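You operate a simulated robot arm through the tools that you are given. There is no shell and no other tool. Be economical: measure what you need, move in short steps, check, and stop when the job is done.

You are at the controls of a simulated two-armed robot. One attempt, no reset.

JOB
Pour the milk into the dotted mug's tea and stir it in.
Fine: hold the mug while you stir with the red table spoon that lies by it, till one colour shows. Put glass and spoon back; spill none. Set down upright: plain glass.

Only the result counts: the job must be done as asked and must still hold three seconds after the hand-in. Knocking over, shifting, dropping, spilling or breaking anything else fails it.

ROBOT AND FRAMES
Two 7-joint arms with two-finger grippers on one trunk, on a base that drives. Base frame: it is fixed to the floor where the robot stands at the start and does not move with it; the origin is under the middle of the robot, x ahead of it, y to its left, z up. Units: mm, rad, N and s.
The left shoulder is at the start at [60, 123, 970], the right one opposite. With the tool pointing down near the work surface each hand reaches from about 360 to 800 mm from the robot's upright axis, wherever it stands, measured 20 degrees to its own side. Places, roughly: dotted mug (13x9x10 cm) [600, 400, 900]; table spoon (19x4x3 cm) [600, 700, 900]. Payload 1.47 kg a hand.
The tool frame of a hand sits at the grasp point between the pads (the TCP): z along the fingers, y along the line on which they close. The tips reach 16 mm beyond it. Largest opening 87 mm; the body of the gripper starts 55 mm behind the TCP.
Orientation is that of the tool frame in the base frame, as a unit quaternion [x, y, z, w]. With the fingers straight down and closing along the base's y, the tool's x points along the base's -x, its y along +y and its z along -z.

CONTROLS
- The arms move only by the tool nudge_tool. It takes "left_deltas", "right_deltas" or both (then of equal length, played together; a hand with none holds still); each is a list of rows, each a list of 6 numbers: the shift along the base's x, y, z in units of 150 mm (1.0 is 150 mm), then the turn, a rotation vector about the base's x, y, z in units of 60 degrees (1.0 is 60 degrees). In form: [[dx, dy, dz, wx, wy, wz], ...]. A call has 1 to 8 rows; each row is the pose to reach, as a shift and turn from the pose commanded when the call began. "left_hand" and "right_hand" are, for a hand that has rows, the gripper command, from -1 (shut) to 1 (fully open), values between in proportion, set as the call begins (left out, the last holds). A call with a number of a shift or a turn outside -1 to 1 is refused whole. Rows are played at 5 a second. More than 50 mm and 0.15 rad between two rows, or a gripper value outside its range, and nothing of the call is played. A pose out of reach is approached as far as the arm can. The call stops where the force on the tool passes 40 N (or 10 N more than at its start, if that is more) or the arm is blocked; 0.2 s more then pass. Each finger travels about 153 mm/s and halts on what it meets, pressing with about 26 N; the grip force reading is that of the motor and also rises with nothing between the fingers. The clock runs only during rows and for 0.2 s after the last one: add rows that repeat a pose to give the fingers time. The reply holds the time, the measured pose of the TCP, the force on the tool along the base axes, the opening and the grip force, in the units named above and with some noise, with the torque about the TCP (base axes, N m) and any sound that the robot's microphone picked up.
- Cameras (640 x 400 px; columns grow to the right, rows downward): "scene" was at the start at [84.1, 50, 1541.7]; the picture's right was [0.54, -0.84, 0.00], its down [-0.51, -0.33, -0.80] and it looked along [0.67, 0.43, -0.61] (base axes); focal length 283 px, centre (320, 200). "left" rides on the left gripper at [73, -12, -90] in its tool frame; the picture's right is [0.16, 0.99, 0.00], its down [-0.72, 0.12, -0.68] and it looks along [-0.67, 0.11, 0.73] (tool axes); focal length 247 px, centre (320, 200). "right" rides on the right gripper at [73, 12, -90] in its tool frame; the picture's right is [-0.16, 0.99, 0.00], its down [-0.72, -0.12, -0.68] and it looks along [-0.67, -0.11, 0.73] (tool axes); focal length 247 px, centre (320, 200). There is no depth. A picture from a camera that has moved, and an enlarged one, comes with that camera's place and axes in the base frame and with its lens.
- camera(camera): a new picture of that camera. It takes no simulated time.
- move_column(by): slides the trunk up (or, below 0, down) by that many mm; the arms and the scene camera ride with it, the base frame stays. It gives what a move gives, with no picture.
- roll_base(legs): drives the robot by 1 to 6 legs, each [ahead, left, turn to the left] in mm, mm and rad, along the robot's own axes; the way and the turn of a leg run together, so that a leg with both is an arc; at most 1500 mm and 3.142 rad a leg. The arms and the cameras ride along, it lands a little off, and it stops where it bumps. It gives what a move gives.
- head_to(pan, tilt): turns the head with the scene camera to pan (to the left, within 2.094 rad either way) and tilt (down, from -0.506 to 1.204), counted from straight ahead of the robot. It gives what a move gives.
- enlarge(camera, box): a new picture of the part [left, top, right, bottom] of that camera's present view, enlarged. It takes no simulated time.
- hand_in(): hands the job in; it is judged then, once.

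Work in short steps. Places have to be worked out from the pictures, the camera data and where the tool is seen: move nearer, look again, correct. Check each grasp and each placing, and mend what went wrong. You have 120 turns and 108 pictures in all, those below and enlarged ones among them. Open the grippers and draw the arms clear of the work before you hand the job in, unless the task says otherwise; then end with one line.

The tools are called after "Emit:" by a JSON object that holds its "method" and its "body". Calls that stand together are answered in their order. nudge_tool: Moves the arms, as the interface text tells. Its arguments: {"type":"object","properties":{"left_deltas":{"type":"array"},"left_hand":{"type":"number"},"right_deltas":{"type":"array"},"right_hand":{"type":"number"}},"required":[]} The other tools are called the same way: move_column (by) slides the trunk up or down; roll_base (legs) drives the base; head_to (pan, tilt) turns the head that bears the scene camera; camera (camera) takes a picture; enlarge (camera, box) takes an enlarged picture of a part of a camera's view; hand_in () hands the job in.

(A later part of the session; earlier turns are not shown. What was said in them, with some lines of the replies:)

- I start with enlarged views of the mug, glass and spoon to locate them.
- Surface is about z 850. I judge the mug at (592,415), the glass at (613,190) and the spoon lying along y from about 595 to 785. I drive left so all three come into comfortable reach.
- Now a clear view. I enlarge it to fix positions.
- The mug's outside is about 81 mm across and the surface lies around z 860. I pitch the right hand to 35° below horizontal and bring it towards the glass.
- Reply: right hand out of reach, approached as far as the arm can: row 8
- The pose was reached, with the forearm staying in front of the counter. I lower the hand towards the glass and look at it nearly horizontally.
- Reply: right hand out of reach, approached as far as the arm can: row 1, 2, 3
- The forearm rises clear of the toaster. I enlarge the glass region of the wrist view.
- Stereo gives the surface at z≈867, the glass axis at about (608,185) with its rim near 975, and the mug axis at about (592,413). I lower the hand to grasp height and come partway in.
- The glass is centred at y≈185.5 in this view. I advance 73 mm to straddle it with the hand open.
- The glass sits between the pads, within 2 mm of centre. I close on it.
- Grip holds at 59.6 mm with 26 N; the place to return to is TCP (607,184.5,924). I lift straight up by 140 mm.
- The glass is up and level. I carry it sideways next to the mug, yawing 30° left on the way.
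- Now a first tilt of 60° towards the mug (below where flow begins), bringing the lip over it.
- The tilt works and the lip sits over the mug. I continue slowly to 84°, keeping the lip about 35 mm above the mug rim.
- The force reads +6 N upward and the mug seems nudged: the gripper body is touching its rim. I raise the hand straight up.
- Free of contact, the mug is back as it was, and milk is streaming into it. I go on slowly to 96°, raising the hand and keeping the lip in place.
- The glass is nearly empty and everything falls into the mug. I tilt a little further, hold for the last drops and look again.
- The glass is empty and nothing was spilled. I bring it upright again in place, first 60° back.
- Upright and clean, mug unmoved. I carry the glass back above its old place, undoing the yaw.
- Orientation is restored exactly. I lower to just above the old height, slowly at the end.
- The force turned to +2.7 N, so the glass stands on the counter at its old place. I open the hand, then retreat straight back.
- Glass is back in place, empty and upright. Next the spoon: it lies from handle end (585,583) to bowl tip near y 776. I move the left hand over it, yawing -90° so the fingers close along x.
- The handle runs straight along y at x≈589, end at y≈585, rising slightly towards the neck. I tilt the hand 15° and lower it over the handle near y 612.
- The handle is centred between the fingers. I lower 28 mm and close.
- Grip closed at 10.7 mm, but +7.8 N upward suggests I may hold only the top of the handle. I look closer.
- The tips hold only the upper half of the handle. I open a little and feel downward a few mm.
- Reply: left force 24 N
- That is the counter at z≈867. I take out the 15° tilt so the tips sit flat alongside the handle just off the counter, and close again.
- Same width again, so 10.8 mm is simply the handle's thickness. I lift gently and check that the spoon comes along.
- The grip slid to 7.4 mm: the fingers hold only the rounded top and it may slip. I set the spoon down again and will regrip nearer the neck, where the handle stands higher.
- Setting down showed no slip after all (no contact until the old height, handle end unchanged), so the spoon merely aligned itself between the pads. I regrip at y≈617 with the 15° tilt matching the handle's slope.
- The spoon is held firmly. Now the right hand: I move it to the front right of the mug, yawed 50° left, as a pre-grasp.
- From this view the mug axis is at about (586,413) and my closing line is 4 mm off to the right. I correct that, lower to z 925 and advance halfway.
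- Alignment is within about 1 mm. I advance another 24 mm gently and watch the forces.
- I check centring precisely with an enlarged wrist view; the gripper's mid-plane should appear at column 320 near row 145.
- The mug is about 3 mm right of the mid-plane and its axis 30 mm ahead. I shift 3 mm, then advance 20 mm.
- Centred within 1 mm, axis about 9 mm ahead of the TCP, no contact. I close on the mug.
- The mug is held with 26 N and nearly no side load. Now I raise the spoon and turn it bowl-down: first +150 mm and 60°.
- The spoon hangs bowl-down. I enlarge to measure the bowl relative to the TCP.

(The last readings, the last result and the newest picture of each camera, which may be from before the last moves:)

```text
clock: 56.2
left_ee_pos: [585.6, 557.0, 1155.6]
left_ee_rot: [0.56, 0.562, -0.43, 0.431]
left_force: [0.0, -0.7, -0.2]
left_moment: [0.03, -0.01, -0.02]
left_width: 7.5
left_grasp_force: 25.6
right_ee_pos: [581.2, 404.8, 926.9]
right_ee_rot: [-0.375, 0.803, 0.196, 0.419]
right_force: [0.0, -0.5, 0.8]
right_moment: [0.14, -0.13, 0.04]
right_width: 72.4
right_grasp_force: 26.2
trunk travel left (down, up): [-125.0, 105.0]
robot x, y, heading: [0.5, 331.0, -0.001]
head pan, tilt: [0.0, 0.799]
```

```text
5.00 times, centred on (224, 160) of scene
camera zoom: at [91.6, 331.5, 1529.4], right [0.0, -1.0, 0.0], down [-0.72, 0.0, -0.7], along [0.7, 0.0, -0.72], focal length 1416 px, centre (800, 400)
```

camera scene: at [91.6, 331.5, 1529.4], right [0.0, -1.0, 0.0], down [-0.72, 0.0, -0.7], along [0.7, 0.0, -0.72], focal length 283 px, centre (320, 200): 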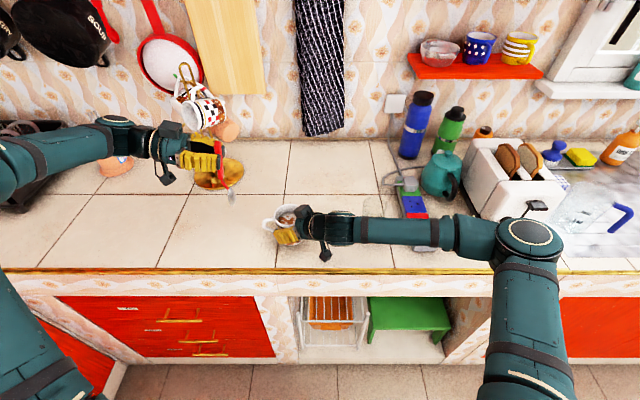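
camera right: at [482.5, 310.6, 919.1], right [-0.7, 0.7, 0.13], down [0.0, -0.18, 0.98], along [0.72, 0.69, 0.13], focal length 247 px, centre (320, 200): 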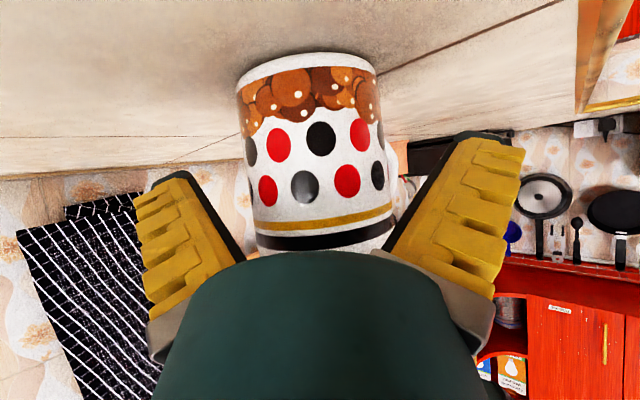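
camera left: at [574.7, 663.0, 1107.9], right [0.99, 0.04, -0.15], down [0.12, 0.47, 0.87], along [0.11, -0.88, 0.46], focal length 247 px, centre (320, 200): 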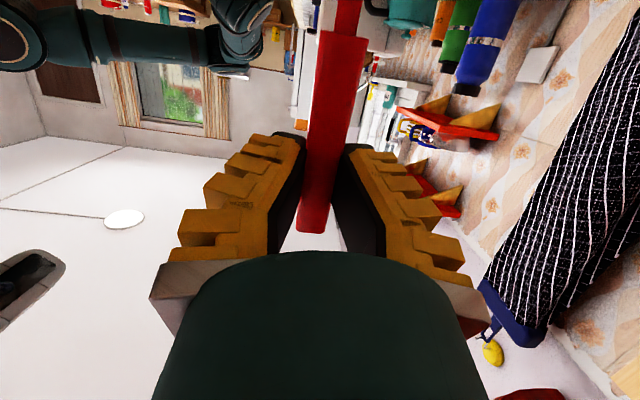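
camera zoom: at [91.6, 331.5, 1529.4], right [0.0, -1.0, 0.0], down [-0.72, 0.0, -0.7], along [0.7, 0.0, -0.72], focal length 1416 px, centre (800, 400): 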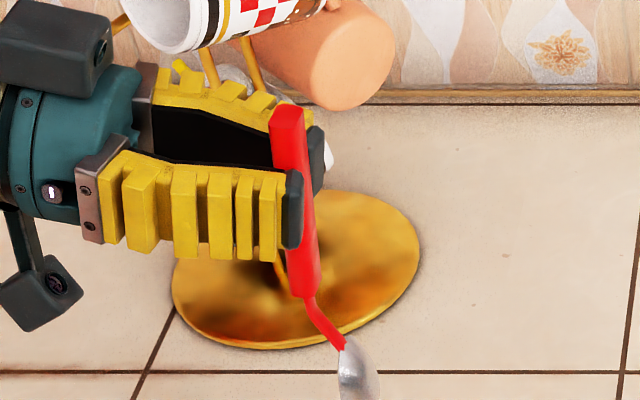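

The bowl hangs about 10 mm nearer the robot's right and 126 mm below the TCP, as predicted. I carry it over the mug at this height.

Emit:
{"method": "nudge_tool", "body": {"left_deltas": [[0, -0.15, 0, 0, 0, 0], [0, -0.3, 0, 0, 0, 0], [0, -0.45, 0, 0, 0, 0], [0, -0.6, 0, 0, 0, 0], [0.02, -0.75, 0, 0, 0, 0], [0.03, -0.84, 0, 0, 0, 0], [0.03, -0.84, 0, 0, 0, 0]]}}

Emit:
{"method": "enlarge", "body": {"camera": "scene", "box": [220, 140, 380, 240]}}

Emit:
{"method": "camera", "body": {"camera": "left"}}

```text
clock: 57.8
left_ee_pos: [590.5, 433.3, 1156.8]
left_ee_rot: [0.561, 0.562, -0.43, 0.43]
left_force: [-0.8, -0.7, 0.4]
left_moment: [0.0, 0.01, 0.02]
left_width: 7.4
left_grasp_force: 26.1
right_ee_pos: [581.1, 404.1, 928.3]
right_ee_rot: [-0.375, 0.804, 0.194, 0.418]
right_force: [-0.7, -0.3, 1.7]
right_moment: [0.14, -0.11, 0.01]
right_width: 72.6
right_grasp_force: 26.1
trunk travel left (down, up): [-125.0, 105.0]
robot x, y, heading: [0.1, 326.5, -0.002]
head pan, tilt: [0.0, 0.799]
```

```text
4.00 times, centred on (300, 190) of scene
camera zoom: at [91.5, 331.4, 1529.4], right [0.0, -1.0, 0.0], down [-0.72, 0.0, -0.7], along [0.7, 0.0, -0.72], focal length 1133 px, centre (400, 240)
```

zoom: 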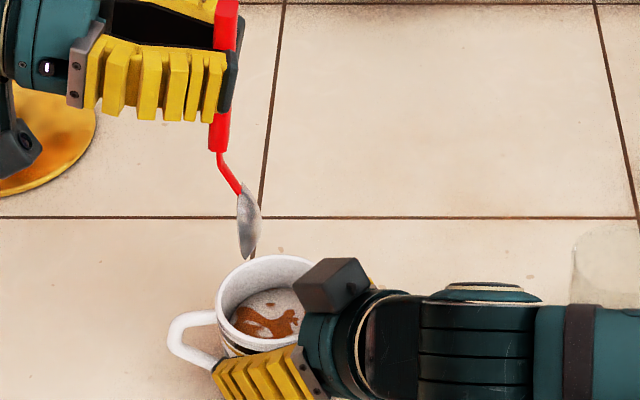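

```text
36 pictures are left
camera left: at [579.6, 539.8, 1108.2], right [0.99, 0.04, -0.15], down [0.12, 0.47, 0.88], along [0.11, -0.88, 0.46], focal length 247 px, centre (320, 200)
```

left: 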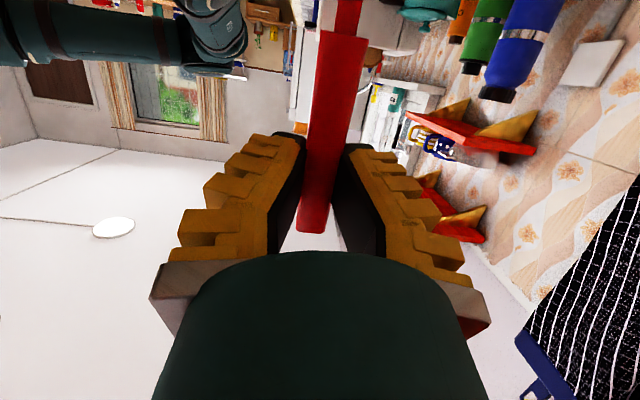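

The spoon tip is at about (592,426,998), the mug centre at (586,412). I shift and lower it to just inside the rim, then check.

Emit:
{"method": "nudge_tool", "body": {"left_deltas": [[-0.015, -0.03, 0, 0, 0, 0], [-0.033, -0.06, -0.1, 0, 0, 0], [-0.033, -0.06, -0.25, 0, 0, 0], [-0.033, -0.06, -0.38, 0, 0, 0], [-0.033, -0.06, -0.38, 0, 0, 0]]}}

Emit:
{"method": "enlarge", "body": {"camera": "scene", "box": [236, 170, 332, 230]}}

Emit:
{"method": "camera", "body": {"camera": "right"}}

```text
clock: 59.0
left_ee_pos: [586.2, 425.8, 1097.6]
left_ee_rot: [0.561, 0.561, -0.43, 0.43]
left_force: [0.7, -0.1, 0.6]
left_moment: [0.02, -0.01, -0.02]
left_width: 7.7
left_grasp_force: 26.2
right_ee_pos: [581.4, 403.8, 927.8]
right_ee_rot: [-0.376, 0.803, 0.196, 0.418]
right_force: [-0.8, -0.4, 0.9]
right_moment: [0.11, -0.12, 0.01]
right_width: 72.0
right_grasp_force: 25.7
trunk travel left (down, up): [-125.0, 105.0]
robot x, y, heading: [0.9, 325.7, 0.003]
head pan, tilt: [0.0, 0.799]
```

```text
6.67 times, centred on (284, 200) of scene
camera zoom: at [91.5, 331.4, 1529.4], right [0.0, -1.0, 0.0], down [-0.72, 0.0, -0.7], along [0.7, 0.0, -0.72], focal length 1888 px, centre (560, 200)
```

zoom: 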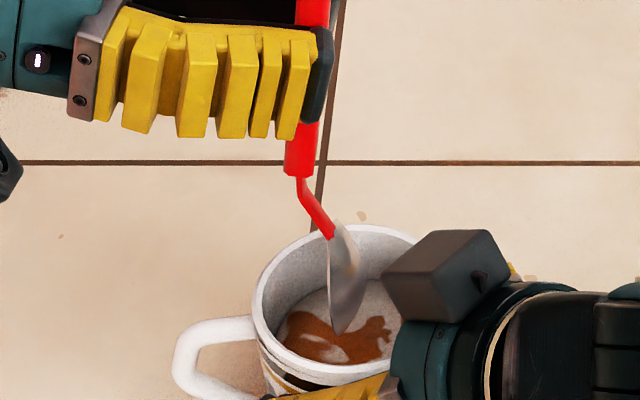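

```text
34 pictures are left
camera right: at [498.2, 323.6, 920.0], right [-0.7, 0.7, 0.13], down [0.0, -0.18, 0.98], along [0.72, 0.69, 0.13], focal length 247 px, centre (320, 200)
```

right: 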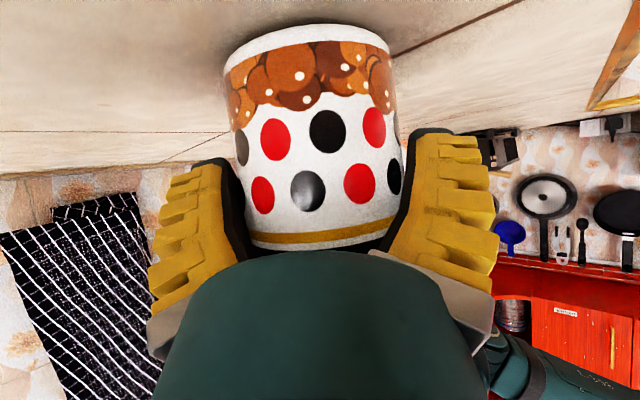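

The spoon is inside the mouth, about 7 mm left of centre, clear of everything. I lower it into the tea to about 10 mm above the mug's bottom.

Emit:
{"method": "nudge_tool", "body": {"left_deltas": [[-0.01, 0, -0.08, 0, 0, 0], [-0.02, -0.01, -0.17, 0, 0, 0], [-0.02, -0.01, -0.26, 0, 0, 0], [-0.02, -0.01, -0.35, 0, 0, 0], [-0.02, -0.01, -0.35, 0, 0, 0]]}}

Emit:
{"method": "enlarge", "body": {"camera": "scene", "box": [236, 170, 332, 230]}}

```text
clock: 60.2
left_ee_pos: [581.8, 422.2, 1046.6]
left_ee_rot: [0.56, 0.562, -0.431, 0.431]
left_force: [0.0, -0.2, 0.1]
left_moment: [-0.02, 0.0, 0.01]
left_width: 7.7
left_grasp_force: 25.8
right_ee_pos: [581.9, 404.1, 927.2]
right_ee_rot: [-0.375, 0.804, 0.196, 0.418]
right_force: [-0.4, -0.4, 0.8]
right_moment: [0.1, -0.08, 0.0]
right_width: 72.0
right_grasp_force: 25.9
trunk travel left (down, up): [-125.0, 105.0]
robot x, y, heading: [2.6, 333.6, 0.0]
head pan, tilt: [0.0, 0.799]
```

```text
6.67 times, centred on (284, 200) of scene
camera zoom: at [91.6, 331.4, 1529.4], right [0.0, -1.0, 0.0], down [-0.72, 0.0, -0.7], along [0.7, 0.0, -0.72], focal length 1888 px, centre (560, 200)
```

zoom: 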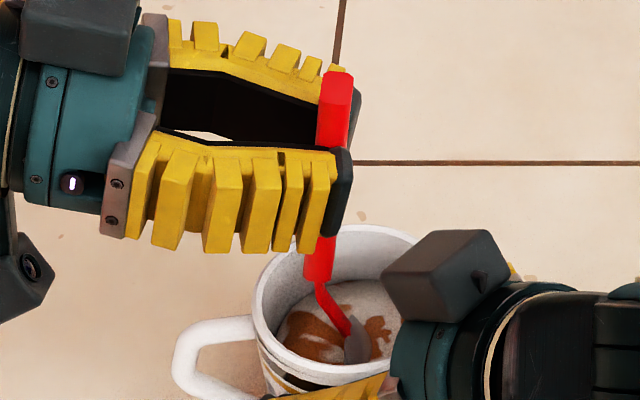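

The bowl is submerged at the mug's centre without contact. I stir a first small ellipse and watch the forces.

Emit:
{"method": "nudge_tool", "body": {"left_deltas": [[0.05, 0.02, 0, 0, 0, 0], [0.032, 0.057, 0, 0, 0, 0], [-0.013, 0.066, 0, 0, 0, 0], [-0.046, 0.04, 0, 0, 0, 0], [-0.046, 0, 0, 0, 0, 0], [-0.013, -0.022, 0, 0, 0, 0], [0.032, -0.015, 0, 0, 0, 0], [0, 0, 0, 0, 0, 0]]}}

Emit:
{"method": "nudge_tool", "body": {"left_deltas": [[0.055, 0.02, 0, 0, 0, 0], [0.035, 0.057, 0, 0, 0, 0], [-0.013, 0.066, 0, 0, 0, 0], [-0.052, 0.04, 0, 0, 0, 0], [-0.052, 0, 0, 0, 0, 0], [-0.013, -0.022, 0, 0, 0, 0], [0.035, -0.015, 0, 0, 0, 0], [0, 0, 0, 0, 0, 0]]}}

Emit:
{"method": "enlarge", "body": {"camera": "scene", "box": [236, 170, 332, 230]}}

```text
clock: 62.0
left_ee_pos: [584.2, 422.0, 1045.3]
left_ee_rot: [0.561, 0.561, -0.432, 0.43]
left_force: [-0.4, 0.4, 1.0]
left_moment: [-0.02, 0.03, 0.0]
left_width: 7.6
left_grasp_force: 26.0
right_ee_pos: [580.5, 403.7, 928.2]
right_ee_rot: [-0.375, 0.804, 0.195, 0.418]
right_force: [-0.8, 0.0, 0.3]
right_moment: [0.1, -0.07, 0.0]
right_width: 71.9
right_grasp_force: 25.7
trunk travel left (down, up): [-125.0, 105.0]
robot x, y, heading: [-1.9, 332.6, 0.004]
head pan, tilt: [0.0, 0.799]
```

```text
clock: 63.8
left_ee_pos: [583.6, 422.1, 1045.8]
left_ee_rot: [0.56, 0.561, -0.431, 0.43]
left_force: [-0.1, 0.7, -0.1]
left_moment: [-0.01, 0.04, 0.02]
left_width: 7.8
left_grasp_force: 26.1
right_ee_pos: [580.8, 403.6, 926.5]
right_ee_rot: [-0.374, 0.804, 0.194, 0.419]
right_force: [-0.4, -0.1, 0.3]
right_moment: [0.06, -0.02, 0.01]
right_width: 71.9
right_grasp_force: 25.6
trunk travel left (down, up): [-125.0, 105.0]
robot x, y, heading: [-1.9, 325.1, 0.004]
head pan, tilt: [0.0, 0.799]
```

```text
6.67 times, centred on (284, 200) of scene
camera zoom: at [91.5, 331.5, 1529.4], right [0.0, -1.0, 0.0], down [-0.72, 0.0, -0.7], along [0.7, 0.0, -0.72], focal length 1888 px, centre (560, 200)
```

zoom: 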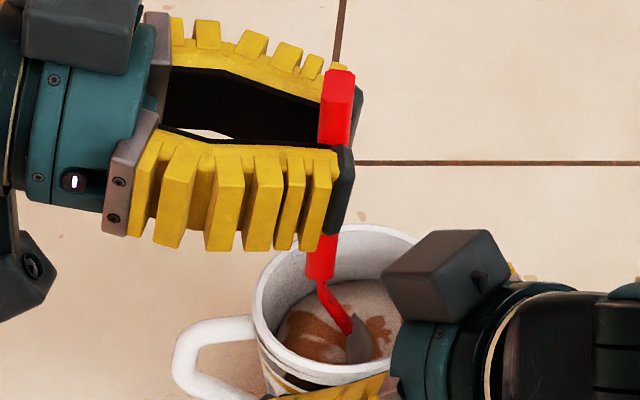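

The colours begin to blend and there is no contact. I keep stirring.

Emit:
{"method": "nudge_tool", "body": {"left_deltas": [[0.06, 0.02, 0, 0, 0, 0], [0.038, 0.057, 0, 0, 0, 0], [-0.013, 0.066, 0, 0, 0, 0], [-0.054, 0.04, 0, 0, 0, 0], [-0.054, 0, 0, 0, 0, 0], [-0.013, -0.022, 0, 0, 0, 0], [0.038, -0.015, 0, 0, 0, 0], [0, 0, 0, 0, 0, 0]]}}

Emit:
{"method": "nudge_tool", "body": {"left_deltas": [[0.06, 0.02, 0, 0, 0, 0], [0.038, 0.057, 0, 0, 0, 0], [-0.013, 0.066, 0, 0, 0, 0], [-0.054, 0.04, 0, 0, 0, 0], [-0.054, 0, 0, 0, 0, 0], [-0.013, -0.022, 0, 0, 0, 0], [0.038, -0.015, 0, 0, 0, 0], [0, 0, 0, 0, 0, 0]]}}

Emit:
{"method": "nudge_tool", "body": {"left_deltas": [[0.06, 0.02, 0, 0, 0, 0], [-0.013, 0.066, 0, 0, 0, 0], [-0.054, 0.01, 0, 0, 0, 0], [-0.0, -0.022, 0, 0, 0, 0], [0.06, 0.02, 0, 0, 0, 0], [-0.013, 0.066, 0, 0, 0, 0], [-0.054, 0.01, 0, 0, 0, 0], [0, 0, 0, 0, 0, 0]]}}

Emit:
{"method": "enlarge", "body": {"camera": "scene", "box": [236, 170, 332, 230]}}

```text
clock: 65.6
left_ee_pos: [582.6, 421.1, 1046.5]
left_ee_rot: [0.56, 0.561, -0.431, 0.43]
left_force: [0.1, -0.4, -0.8]
left_moment: [-0.01, 0.01, -0.02]
left_width: 7.5
left_grasp_force: 26.1
right_ee_pos: [581.6, 404.7, 927.3]
right_ee_rot: [-0.375, 0.804, 0.195, 0.418]
right_force: [-1.5, -0.1, 0.0]
right_moment: [0.11, -0.06, 0.0]
right_width: 72.1
right_grasp_force: 25.8
trunk travel left (down, up): [-125.0, 105.0]
robot x, y, heading: [0.9, 330.0, 0.004]
head pan, tilt: [0.0, 0.799]
```

```text
clock: 67.4
left_ee_pos: [583.5, 420.9, 1047.1]
left_ee_rot: [0.561, 0.561, -0.431, 0.43]
left_force: [0.5, 0.9, -0.2]
left_moment: [0.01, -0.05, 0.01]
left_width: 7.5
left_grasp_force: 25.5
right_ee_pos: [581.3, 404.6, 926.9]
right_ee_rot: [-0.375, 0.804, 0.195, 0.419]
right_force: [0.2, -0.7, 0.0]
right_moment: [0.08, -0.04, 0.0]
right_width: 71.7
right_grasp_force: 26.2
trunk travel left (down, up): [-125.0, 105.0]
robot x, y, heading: [1.7, 329.1, 0.001]
head pan, tilt: [0.0, 0.799]
```

```text
clock: 69.2
left_ee_pos: [583.0, 420.6, 1047.0]
left_ee_rot: [0.56, 0.562, -0.43, 0.432]
left_force: [1.5, -1.2, -0.5]
left_moment: [0.03, 0.0, 0.01]
left_width: 7.6
left_grasp_force: 25.9
right_ee_pos: [581.9, 404.0, 926.6]
right_ee_rot: [-0.375, 0.804, 0.195, 0.418]
right_force: [-0.6, -0.1, -0.2]
right_moment: [0.05, -0.06, -0.01]
right_width: 71.6
right_grasp_force: 26.2
trunk travel left (down, up): [-125.0, 105.0]
robot x, y, heading: [-1.2, 327.9, -0.001]
head pan, tilt: [0.0, 0.799]
```

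```text
6.67 times, centred on (284, 200) of scene
camera zoom: at [91.7, 331.3, 1529.3], right [0.0, -1.0, 0.0], down [-0.72, 0.0, -0.7], along [0.7, 0.0, -0.72], focal length 1888 px, centre (560, 200)
```

zoom: 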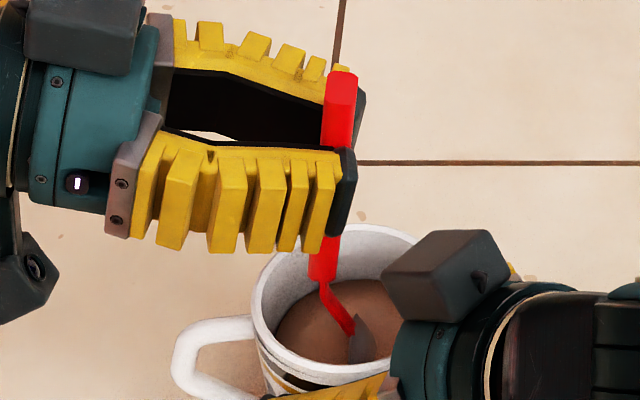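

Nearly one colour now. Two more rounds to finish, then check.

Emit:
{"method": "nudge_tool", "body": {"left_deltas": [[0.06, 0.02, 0, 0, 0, 0], [0.038, 0.057, 0, 0, 0, 0], [-0.013, 0.066, 0, 0, 0, 0], [-0.054, 0.04, 0, 0, 0, 0], [-0.054, 0, 0, 0, 0, 0], [-0.013, -0.022, 0, 0, 0, 0], [0.038, -0.015, 0, 0, 0, 0], [0, 0, 0, 0, 0, 0]]}}

Emit:
{"method": "nudge_tool", "body": {"left_deltas": [[0.06, 0.02, 0, 0, 0, 0], [0.038, 0.057, 0, 0, 0, 0], [-0.013, 0.066, 0, 0, 0, 0], [-0.054, 0.04, 0, 0, 0, 0], [-0.054, 0, 0, 0, 0, 0], [-0.013, -0.022, 0, 0, 0, 0], [0.038, -0.015, 0, 0, 0, 0], [0, 0, 0, 0, 0, 0]]}}

Emit:
{"method": "enlarge", "body": {"camera": "scene", "box": [260, 195, 308, 225]}}

```text
clock: 71.0
left_ee_pos: [584.3, 420.9, 1045.5]
left_ee_rot: [0.56, 0.562, -0.43, 0.431]
left_force: [-0.3, -0.3, 0.0]
left_moment: [-0.01, 0.01, -0.04]
left_width: 7.4
left_grasp_force: 26.0
right_ee_pos: [580.8, 403.6, 928.6]
right_ee_rot: [-0.374, 0.804, 0.195, 0.419]
right_force: [0.1, -0.6, -0.2]
right_moment: [0.05, -0.06, 0.0]
right_width: 71.7
right_grasp_force: 26.2
trunk travel left (down, up): [-125.0, 105.0]
robot x, y, heading: [0.7, 327.5, 0.0]
head pan, tilt: [0.0, 0.799]
```

```text
clock: 72.8
left_ee_pos: [583.5, 422.4, 1046.9]
left_ee_rot: [0.561, 0.561, -0.431, 0.43]
left_force: [0.2, 0.3, -0.4]
left_moment: [-0.02, 0.02, 0.03]
left_width: 7.7
left_grasp_force: 25.4
right_ee_pos: [582.0, 404.7, 927.1]
right_ee_rot: [-0.375, 0.803, 0.196, 0.42]
right_force: [0.2, 0.4, 0.5]
right_moment: [0.1, -0.05, 0.02]
right_width: 71.8
right_grasp_force: 26.1
trunk travel left (down, up): [-125.0, 105.0]
robot x, y, heading: [0.4, 328.5, -0.001]
head pan, tilt: [0.0, 0.799]
```

```text
13.33 times, centred on (284, 210) of scene
camera zoom: at [91.6, 331.6, 1529.3], right [0.0, -1.0, 0.0], down [-0.72, 0.0, -0.7], along [0.7, 0.0, -0.72], focal length 3776 px, centre (800, 67)
```

zoom: 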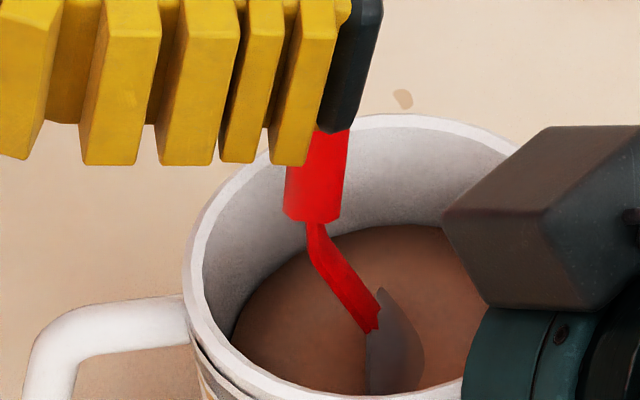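

One even colour. I raise the spoon straight up slowly, pausing above the tea so it can drip off.

Emit:
{"method": "nudge_tool", "body": {"left_deltas": [[0, 0.01, 0.1, 0, 0, 0], [0, 0.01, 0.2, 0, 0, 0], [0, 0.01, 0.3, 0, 0, 0], [0, 0.01, 0.38, 0, 0, 0], [0, 0.01, 0.38, 0, 0, 0], [0, 0.01, 0.38, 0, 0, 0], [0, 0.01, 0.38, 0, 0, 0], [0, 0.01, 0.38, 0, 0, 0]]}}

Emit:
{"method": "nudge_tool", "body": {"left_deltas": [[0, 0.0, 0.0, 0, 0, 0], [0, 0, 0.0, 0, 0, 0], [0, 0, 0.0, 0, 0, 0], [0, 0.02, 0.1, 0, 0, 0], [0, 0.02, 0.22, 0, 0, 0], [0, 0.02, 0.37, 0, 0, 0], [0, 0.02, 0.37, 0, 0, 0], [0, 0.02, 0.37, 0, 0, 0]]}}

Emit:
{"method": "enlarge", "body": {"camera": "scene", "box": [220, 140, 380, 240]}}

```text
clock: 74.6
left_ee_pos: [583.8, 424.4, 1104.6]
left_ee_rot: [0.56, 0.561, -0.431, 0.43]
left_force: [0.4, 0.2, 0.2]
left_moment: [-0.02, 0.02, 0.01]
left_width: 7.2
left_grasp_force: 25.9
right_ee_pos: [580.5, 404.7, 927.1]
right_ee_rot: [-0.374, 0.804, 0.195, 0.419]
right_force: [-1.4, -1.3, 0.7]
right_moment: [0.02, -0.07, 0.0]
right_width: 71.7
right_grasp_force: 25.8
trunk travel left (down, up): [-125.0, 105.0]
robot x, y, heading: [1.0, 326.4, 0.001]
head pan, tilt: [0.0, 0.799]
```

```text
clock: 76.4
left_ee_pos: [585.4, 426.5, 1159.2]
left_ee_rot: [0.56, 0.562, -0.43, 0.431]
left_force: [-0.3, 0.2, 0.2]
left_moment: [0.0, 0.01, 0.03]
left_width: 7.7
left_grasp_force: 26.1
right_ee_pos: [582.2, 405.2, 927.2]
right_ee_rot: [-0.375, 0.804, 0.196, 0.418]
right_force: [-0.3, -1.9, 0.1]
right_moment: [0.02, -0.02, 0.02]
right_width: 71.5
right_grasp_force: 25.9
trunk travel left (down, up): [-125.0, 105.0]
robot x, y, heading: [1.4, 329.2, 0.004]
head pan, tilt: [0.0, 0.799]
```

```text
4.00 times, centred on (300, 190) of scene
camera zoom: at [91.7, 331.4, 1529.3], right [0.0, -1.0, 0.0], down [-0.72, 0.0, -0.7], along [0.7, 0.0, -0.72], focal length 1133 px, centre (400, 240)
```

zoom: 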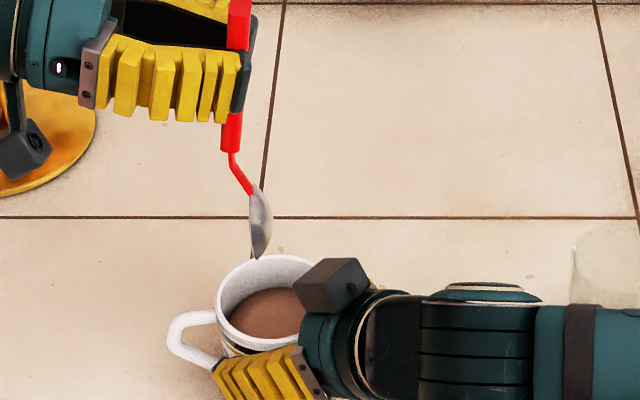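

Spoon clean, tea even. I carry the spoon back along the same path and turn it level again.

Emit:
{"method": "nudge_tool", "body": {"left_deltas": [[0, 0.15, 0, 0, 0, 0], [0, 0.35, 0, 0, 0, 0], [0, 0.55, 0, 0, 0, 0], [0, 0.75, 0, 0, 0, 0], [0.01, 0.87, 0, 0, 0, 0]]}}

Emit:
{"method": "nudge_tool", "body": {"left_deltas": [[0, 0.1, -0.05, 0.125, 0, 0], [0, 0.2, -0.1, 0.25, 0, 0], [0, 0.3, -0.15, 0.375, 0, 0], [0.01, 0.4, -0.2, 0.5, 0, 0]]}}

Emit:
{"method": "nudge_tool", "body": {"left_deltas": [[0, 0, -0.125, 0.125, 0, 0], [0, 0, -0.25, 0.25, 0, 0], [0, 0, -0.375, 0.375, 0, 0], [0, 0, -0.5, 0.5, 0, 0], [0, 0, -0.625, 0.625, 0, 0], [0, 0, -0.75, 0.75, 0, 0], [0, 0, -0.875, 0.875, 0, 0], [0, 0, -1.0, 1.0, 0, 0]]}}

Emit:
{"method": "camera", "body": {"camera": "left"}}

Emit:
{"method": "enlarge", "body": {"camera": "scene", "box": [130, 150, 290, 250]}}

```text
clock: 77.6
left_ee_pos: [586.3, 557.2, 1159.1]
left_ee_rot: [0.561, 0.561, -0.431, 0.43]
left_force: [0.9, -0.1, 0.3]
left_moment: [-0.03, 0.01, 0.02]
left_width: 7.6
left_grasp_force: 26.2
right_ee_pos: [580.7, 403.6, 927.3]
right_ee_rot: [-0.375, 0.804, 0.195, 0.418]
right_force: [-0.2, 0.1, -0.4]
right_moment: [0.06, -0.06, 0.01]
right_width: 71.3
right_grasp_force: 26.5
trunk travel left (down, up): [-125.0, 105.0]
robot x, y, heading: [-1.1, 324.5, 0.002]
head pan, tilt: [0.0, 0.799]
```

```text
clock: 78.6
left_ee_pos: [587.1, 616.1, 1129.1]
left_ee_rot: [0.653, 0.654, -0.271, 0.27]
left_force: [-1.1, -0.1, 0.2]
left_moment: [-0.02, -0.01, 0.02]
left_width: 7.7
left_grasp_force: 25.9
right_ee_pos: [581.4, 404.3, 927.8]
right_ee_rot: [-0.375, 0.804, 0.195, 0.418]
right_force: [-0.1, -1.9, -0.7]
right_moment: [0.0, -0.07, -0.02]
right_width: 71.2
right_grasp_force: 26.4
trunk travel left (down, up): [-125.0, 105.0]
robot x, y, heading: [2.6, 325.6, 0.002]
head pan, tilt: [0.0, 0.799]
```

```text
clock: 80.4
left_ee_pos: [588.7, 617.5, 979.2]
left_ee_rot: [0.701, 0.701, 0.093, -0.092]
left_force: [-0.4, 0.3, 0.7]
left_moment: [-0.01, -0.05, 0.03]
left_width: 7.6
left_grasp_force: 26.3
right_ee_pos: [581.5, 404.1, 927.0]
right_ee_rot: [-0.375, 0.803, 0.196, 0.419]
right_force: [-0.8, -0.7, 0.9]
right_moment: [0.03, -0.03, 0.04]
right_width: 71.4
right_grasp_force: 25.6
trunk travel left (down, up): [-125.0, 105.0]
robot x, y, heading: [0.1, 331.8, 0.0]
head pan, tilt: [0.0, 0.799]
```

```text
28 pictures are left
camera left: at [578.2, 664.6, 1083.7], right [0.99, 0.15, 0.04], down [0.12, -0.88, 0.47], along [0.11, -0.46, -0.88], focal length 247 px, centre (320, 200)
```

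left: 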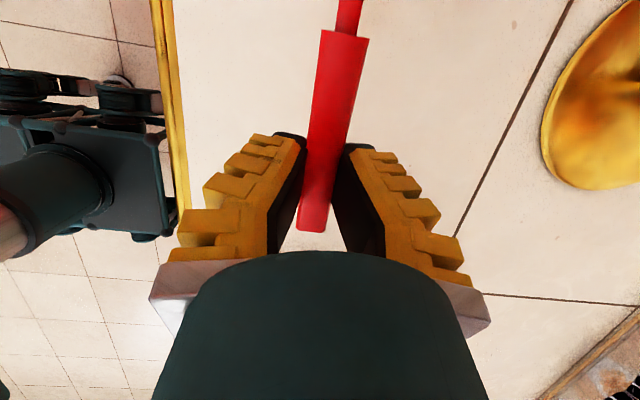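

```text
4.00 times, centred on (210, 200) of scene
camera zoom: at [92.0, 331.0, 1529.3], right [0.0, -1.0, 0.0], down [-0.72, 0.0, -0.7], along [0.7, 0.0, -0.72], focal length 1133 px, centre (760, 200)
```

zoom: 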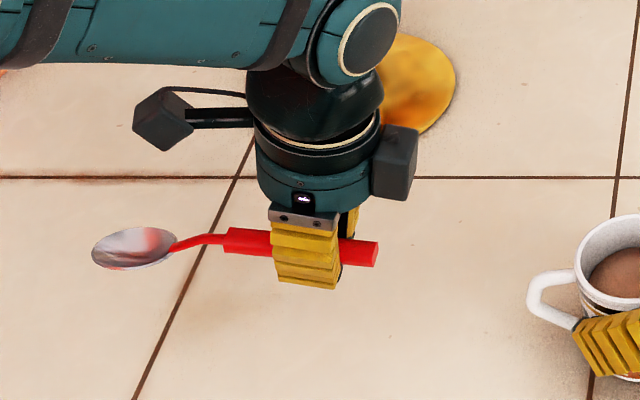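

The spoon sits in the hand as at pick-up. I lower it to its old place, slowly at the end.

Emit:
{"method": "nudge_tool", "body": {"left_deltas": [[0, 0, -0.2, 0, 0, 0], [0, 0, -0.38, 0, 0, 0], [0, 0, -0.5, 0, 0, 0], [0, 0, -0.56, 0, 0, 0], [0, 0, -0.58, 0, 0, 0], [0, 0, -0.593, 0, 0, 0], [0, 0, -0.593, 0, 0, 0]]}}

Emit:
{"method": "enlarge", "body": {"camera": "scene", "box": [160, 200, 256, 260]}}

```text
clock: 82.0
left_ee_pos: [587.2, 616.6, 889.8]
left_ee_rot: [0.7, 0.702, 0.092, -0.092]
left_force: [-0.2, -0.4, -0.2]
left_moment: [-0.06, -0.02, -0.01]
left_width: 7.5
left_grasp_force: 26.2
right_ee_pos: [582.2, 404.6, 926.9]
right_ee_rot: [-0.375, 0.804, 0.196, 0.419]
right_force: [0.7, 0.2, -0.9]
right_moment: [0.04, -0.04, 0.01]
right_width: 71.2
right_grasp_force: 25.7
trunk travel left (down, up): [-125.0, 105.0]
robot x, y, heading: [1.8, 329.6, 0.005]
head pan, tilt: [0.0, 0.799]
```

```text
6.67 times, centred on (208, 230) of scene
camera zoom: at [91.8, 331.5, 1529.3], right [0.0, -1.0, 0.0], down [-0.72, 0.0, -0.7], along [0.7, 0.0, -0.72], focal length 1888 px, centre (1067, 0)
```

zoom: 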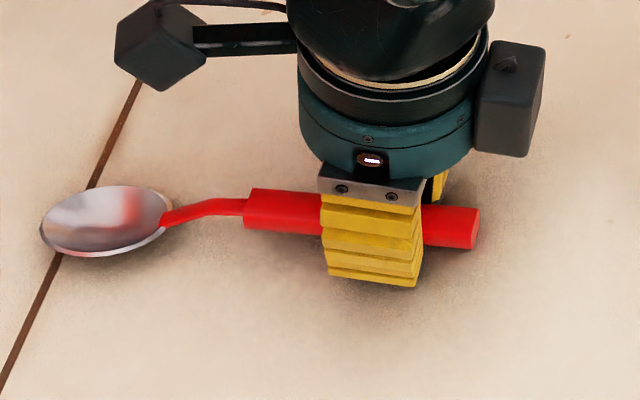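

Same spot as before. I lower a last 1 mm and open, then rise.

Emit:
{"method": "nudge_tool", "body": {"left_deltas": [[0, 0, -0.006, 0, 0, 0], [0, 0, -0.006, 0, 0, 0]]}}

Emit:
{"method": "nudge_tool", "body": {"left_deltas": [[0, 0, 0, 0, 0, 0], [0, 0, 0, 0, 0, 0], [0, 0, 0.02, 0, 0, 0], [0, 0, 0.15, 0, 0, 0], [0, 0, 0.4, 0, 0, 0], [0, 0, 0.7, 0, 0, 0], [0, 0, 1.0, 0, 0, 0]], "left_hand": 0.0}}

Emit:
{"method": "enlarge", "body": {"camera": "scene", "box": [150, 180, 310, 280]}}

```text
clock: 82.6
left_ee_pos: [587.9, 617.4, 889.5]
left_ee_rot: [0.701, 0.701, 0.092, -0.092]
left_force: [0.0, 0.7, 3.5]
left_moment: [0.18, 0.01, 0.03]
left_width: 8.6
left_grasp_force: 25.9
right_ee_pos: [581.8, 404.3, 927.8]
right_ee_rot: [-0.375, 0.804, 0.195, 0.419]
right_force: [0.2, 0.4, 1.1]
right_moment: [0.02, -0.06, 0.0]
right_width: 71.1
right_grasp_force: 25.7
trunk travel left (down, up): [-125.0, 105.0]
robot x, y, heading: [-4.6, 328.7, 0.002]
head pan, tilt: [0.0, 0.799]
```

```text
clock: 84.2
left_ee_pos: [584.2, 617.7, 1039.6]
left_ee_rot: [0.7, 0.702, 0.093, -0.093]
left_force: [0.5, -0.2, 0.9]
left_moment: [-0.01, -0.01, 0.01]
left_width: 49.0
left_grasp_force: 4.1
right_ee_pos: [580.1, 403.8, 927.1]
right_ee_rot: [-0.375, 0.804, 0.195, 0.418]
right_force: [-1.9, -0.3, 0.6]
right_moment: [0.04, -0.04, 0.02]
right_width: 71.1
right_grasp_force: 25.9
trunk travel left (down, up): [-125.0, 105.0]
robot x, y, heading: [2.9, 326.8, 0.006]
head pan, tilt: [0.0, 0.799]
```

```text
4.00 times, centred on (230, 230) of scene
camera zoom: at [91.2, 331.3, 1529.4], right [0.0, -1.0, 0.0], down [-0.72, 0.0, -0.7], along [0.7, 0.0, -0.72], focal length 1133 px, centre (680, 80)
```

zoom: 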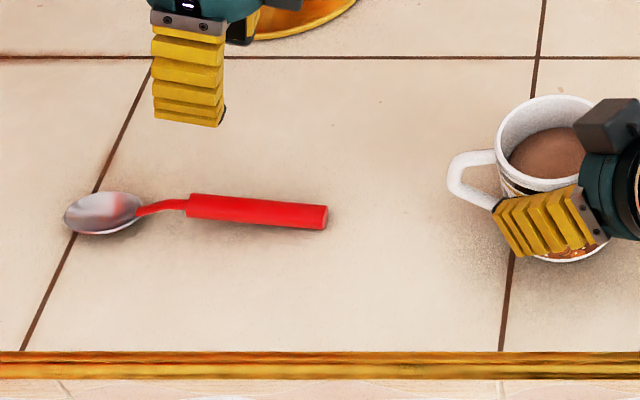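

The spoon lies exactly where it was. I open the right hand and back straight away from the mug.

Emit:
{"method": "nudge_tool", "body": {"right_deltas": [[0, 0, 0, 0, 0, 0], [0, 0, 0, 0, 0, 0], [0, 0, 0, 0, 0, 0]], "right_hand": 1}}

Emit:
{"method": "nudge_tool", "body": {"right_deltas": [[-0.05, -0.06, 0, 0, 0, 0], [-0.13, -0.155, 0, 0, 0, 0], [-0.25, -0.3, 0, 0, 0, 0], [-0.4, -0.48, 0, 0, 0, 0], [-0.55, -0.65, 0.05, 0, 0, 0], [-0.7, -0.8, 0.2, 0, 0, 0]]}}

Emit:
{"method": "camera", "body": {"camera": "scene"}}

Emit:
{"method": "enlarge", "body": {"camera": "scene", "box": [240, 170, 400, 270]}}

```text
clock: 85.0
left_ee_pos: [584.2, 617.9, 1041.7]
left_ee_rot: [0.701, 0.702, 0.092, -0.091]
left_force: [-1.1, -0.2, 0.7]
left_moment: [0.04, 0.02, 0.02]
left_width: 49.3
left_grasp_force: 3.7
right_ee_pos: [581.5, 404.1, 929.1]
right_ee_rot: [-0.375, 0.804, 0.195, 0.418]
right_force: [0.0, 0.0, -0.3]
right_moment: [-0.01, 0.01, 0.02]
right_width: 87.0
right_grasp_force: 0.1
trunk travel left (down, up): [-125.0, 105.0]
robot x, y, heading: [-0.0, 330.5, 0.005]
head pan, tilt: [0.0, 0.799]
```

```text
clock: 86.4
left_ee_pos: [584.8, 617.3, 1040.3]
left_ee_rot: [0.7, 0.702, 0.093, -0.091]
left_force: [-0.5, 0.4, 0.1]
left_moment: [-0.02, 0.0, 0.01]
left_width: 49.0
left_grasp_force: 4.2
right_ee_pos: [473.3, 281.6, 959.2]
right_ee_rot: [-0.376, 0.803, 0.196, 0.419]
right_force: [-0.7, 0.5, 0.1]
right_moment: [-0.01, -0.01, 0.02]
right_width: 86.9
right_grasp_force: 0.0
trunk travel left (down, up): [-125.0, 105.0]
robot x, y, heading: [-3.6, 329.5, 0.004]
head pan, tilt: [0.0, 0.799]
```

```text
24 pictures are left
camera scene: at [90.7, 331.2, 1529.4], right [0.0, -1.0, 0.0], down [-0.72, 0.0, -0.7], along [0.7, 0.0, -0.72], focal length 283 px, centre (320, 200)
```

scene: 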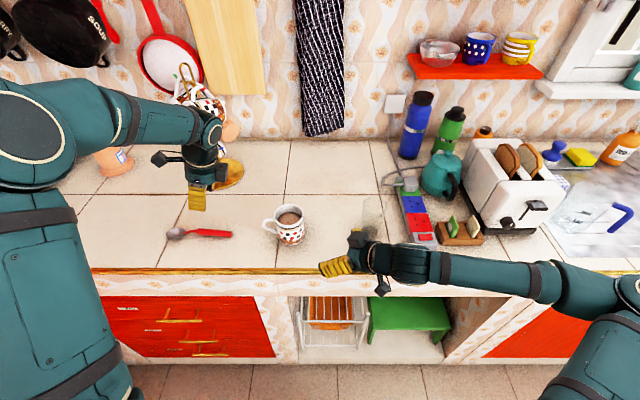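

```text
4.00 times, centred on (320, 220) of scene
camera zoom: at [90.7, 331.2, 1529.4], right [0.0, -1.0, 0.0], down [-0.72, 0.0, -0.7], along [0.7, 0.0, -0.72], focal length 1133 px, centre (320, 120)
```

zoom: 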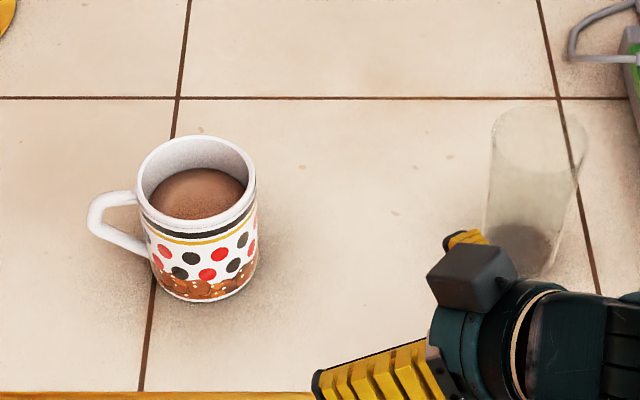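

Everything stands where it was, tea evenly mixed. I draw both arms clear of the counter.

Emit:
{"method": "nudge_tool", "body": {"left_deltas": [[0, 0, 0.25, 0, 0, 0], [-0.15, 0, 0.5, 0, 0, 0], [-0.4, 0, 0.7, 0, 0, 0], [-0.65, 0, 0.8, 0, 0, 0], [-0.85, 0, 0.9, 0, 0, 0], [-0.95, 0, 0.95, 0, 0, 0]], "right_deltas": [[-0.1, -0.05, 0.15, 0, 0, 0], [-0.2, -0.1, 0.3, 0, 0, 0], [-0.3, -0.1, 0.5, 0, 0, 0], [-0.4, -0.1, 0.7, 0, 0, 0], [-0.4, -0.1, 0.9, 0, 0, 0], [-0.4, -0.1, 0.9, 0, 0, 0]], "left_hand": 1, "right_hand": 1}}

Emit:
{"method": "camera", "body": {"camera": "scene"}}

```text
clock: 87.8
left_ee_pos: [444.1, 616.7, 1181.4]
left_ee_rot: [0.7, 0.702, 0.092, -0.093]
left_force: [0.9, -0.5, -0.1]
left_moment: [0.0, 0.0, 0.02]
left_width: 87.0
left_grasp_force: 0.0
right_ee_pos: [424.0, 269.1, 1093.5]
right_ee_rot: [-0.376, 0.804, 0.196, 0.417]
right_force: [-0.3, -0.2, 0.8]
right_moment: [0.0, 0.01, -0.03]
right_width: 86.8
right_grasp_force: 0.1
right hand out of reach, approached as far as the arm can: row 4, 5, 6
trunk travel left (down, up): [-125.0, 105.0]
robot x, y, heading: [1.4, 324.3, 0.002]
head pan, tilt: [0.0, 0.799]
```

```text
22 pictures are left
camera scene: at [91.8, 331.3, 1529.3], right [0.0, -1.0, 0.0], down [-0.72, 0.0, -0.7], along [0.7, 0.0, -0.72], focal length 283 px, centre (320, 200)
```

scene: 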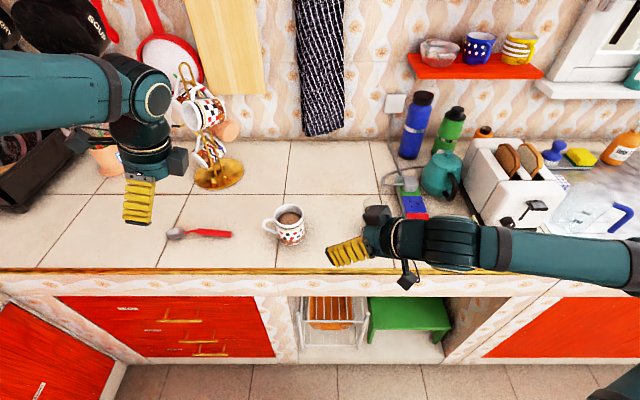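

Both hands are empty and clear, the glass and spoon are back, and the tea shows one colour. I hand the job in.

Emit:
{"method": "hand_in", "body": {}}

```text
The job is handed in.
```

The milk is poured into the dotted mug's tea and stirred to one colour with the mug held. The plain glass stands upright in its old place, the red spoon is back where it lay, and I saw no spill. While tilting the glass, the right gripper touched the mug's rim at about 6 N. I raised it at once, and the mug showed no lasting shift in later pictures.
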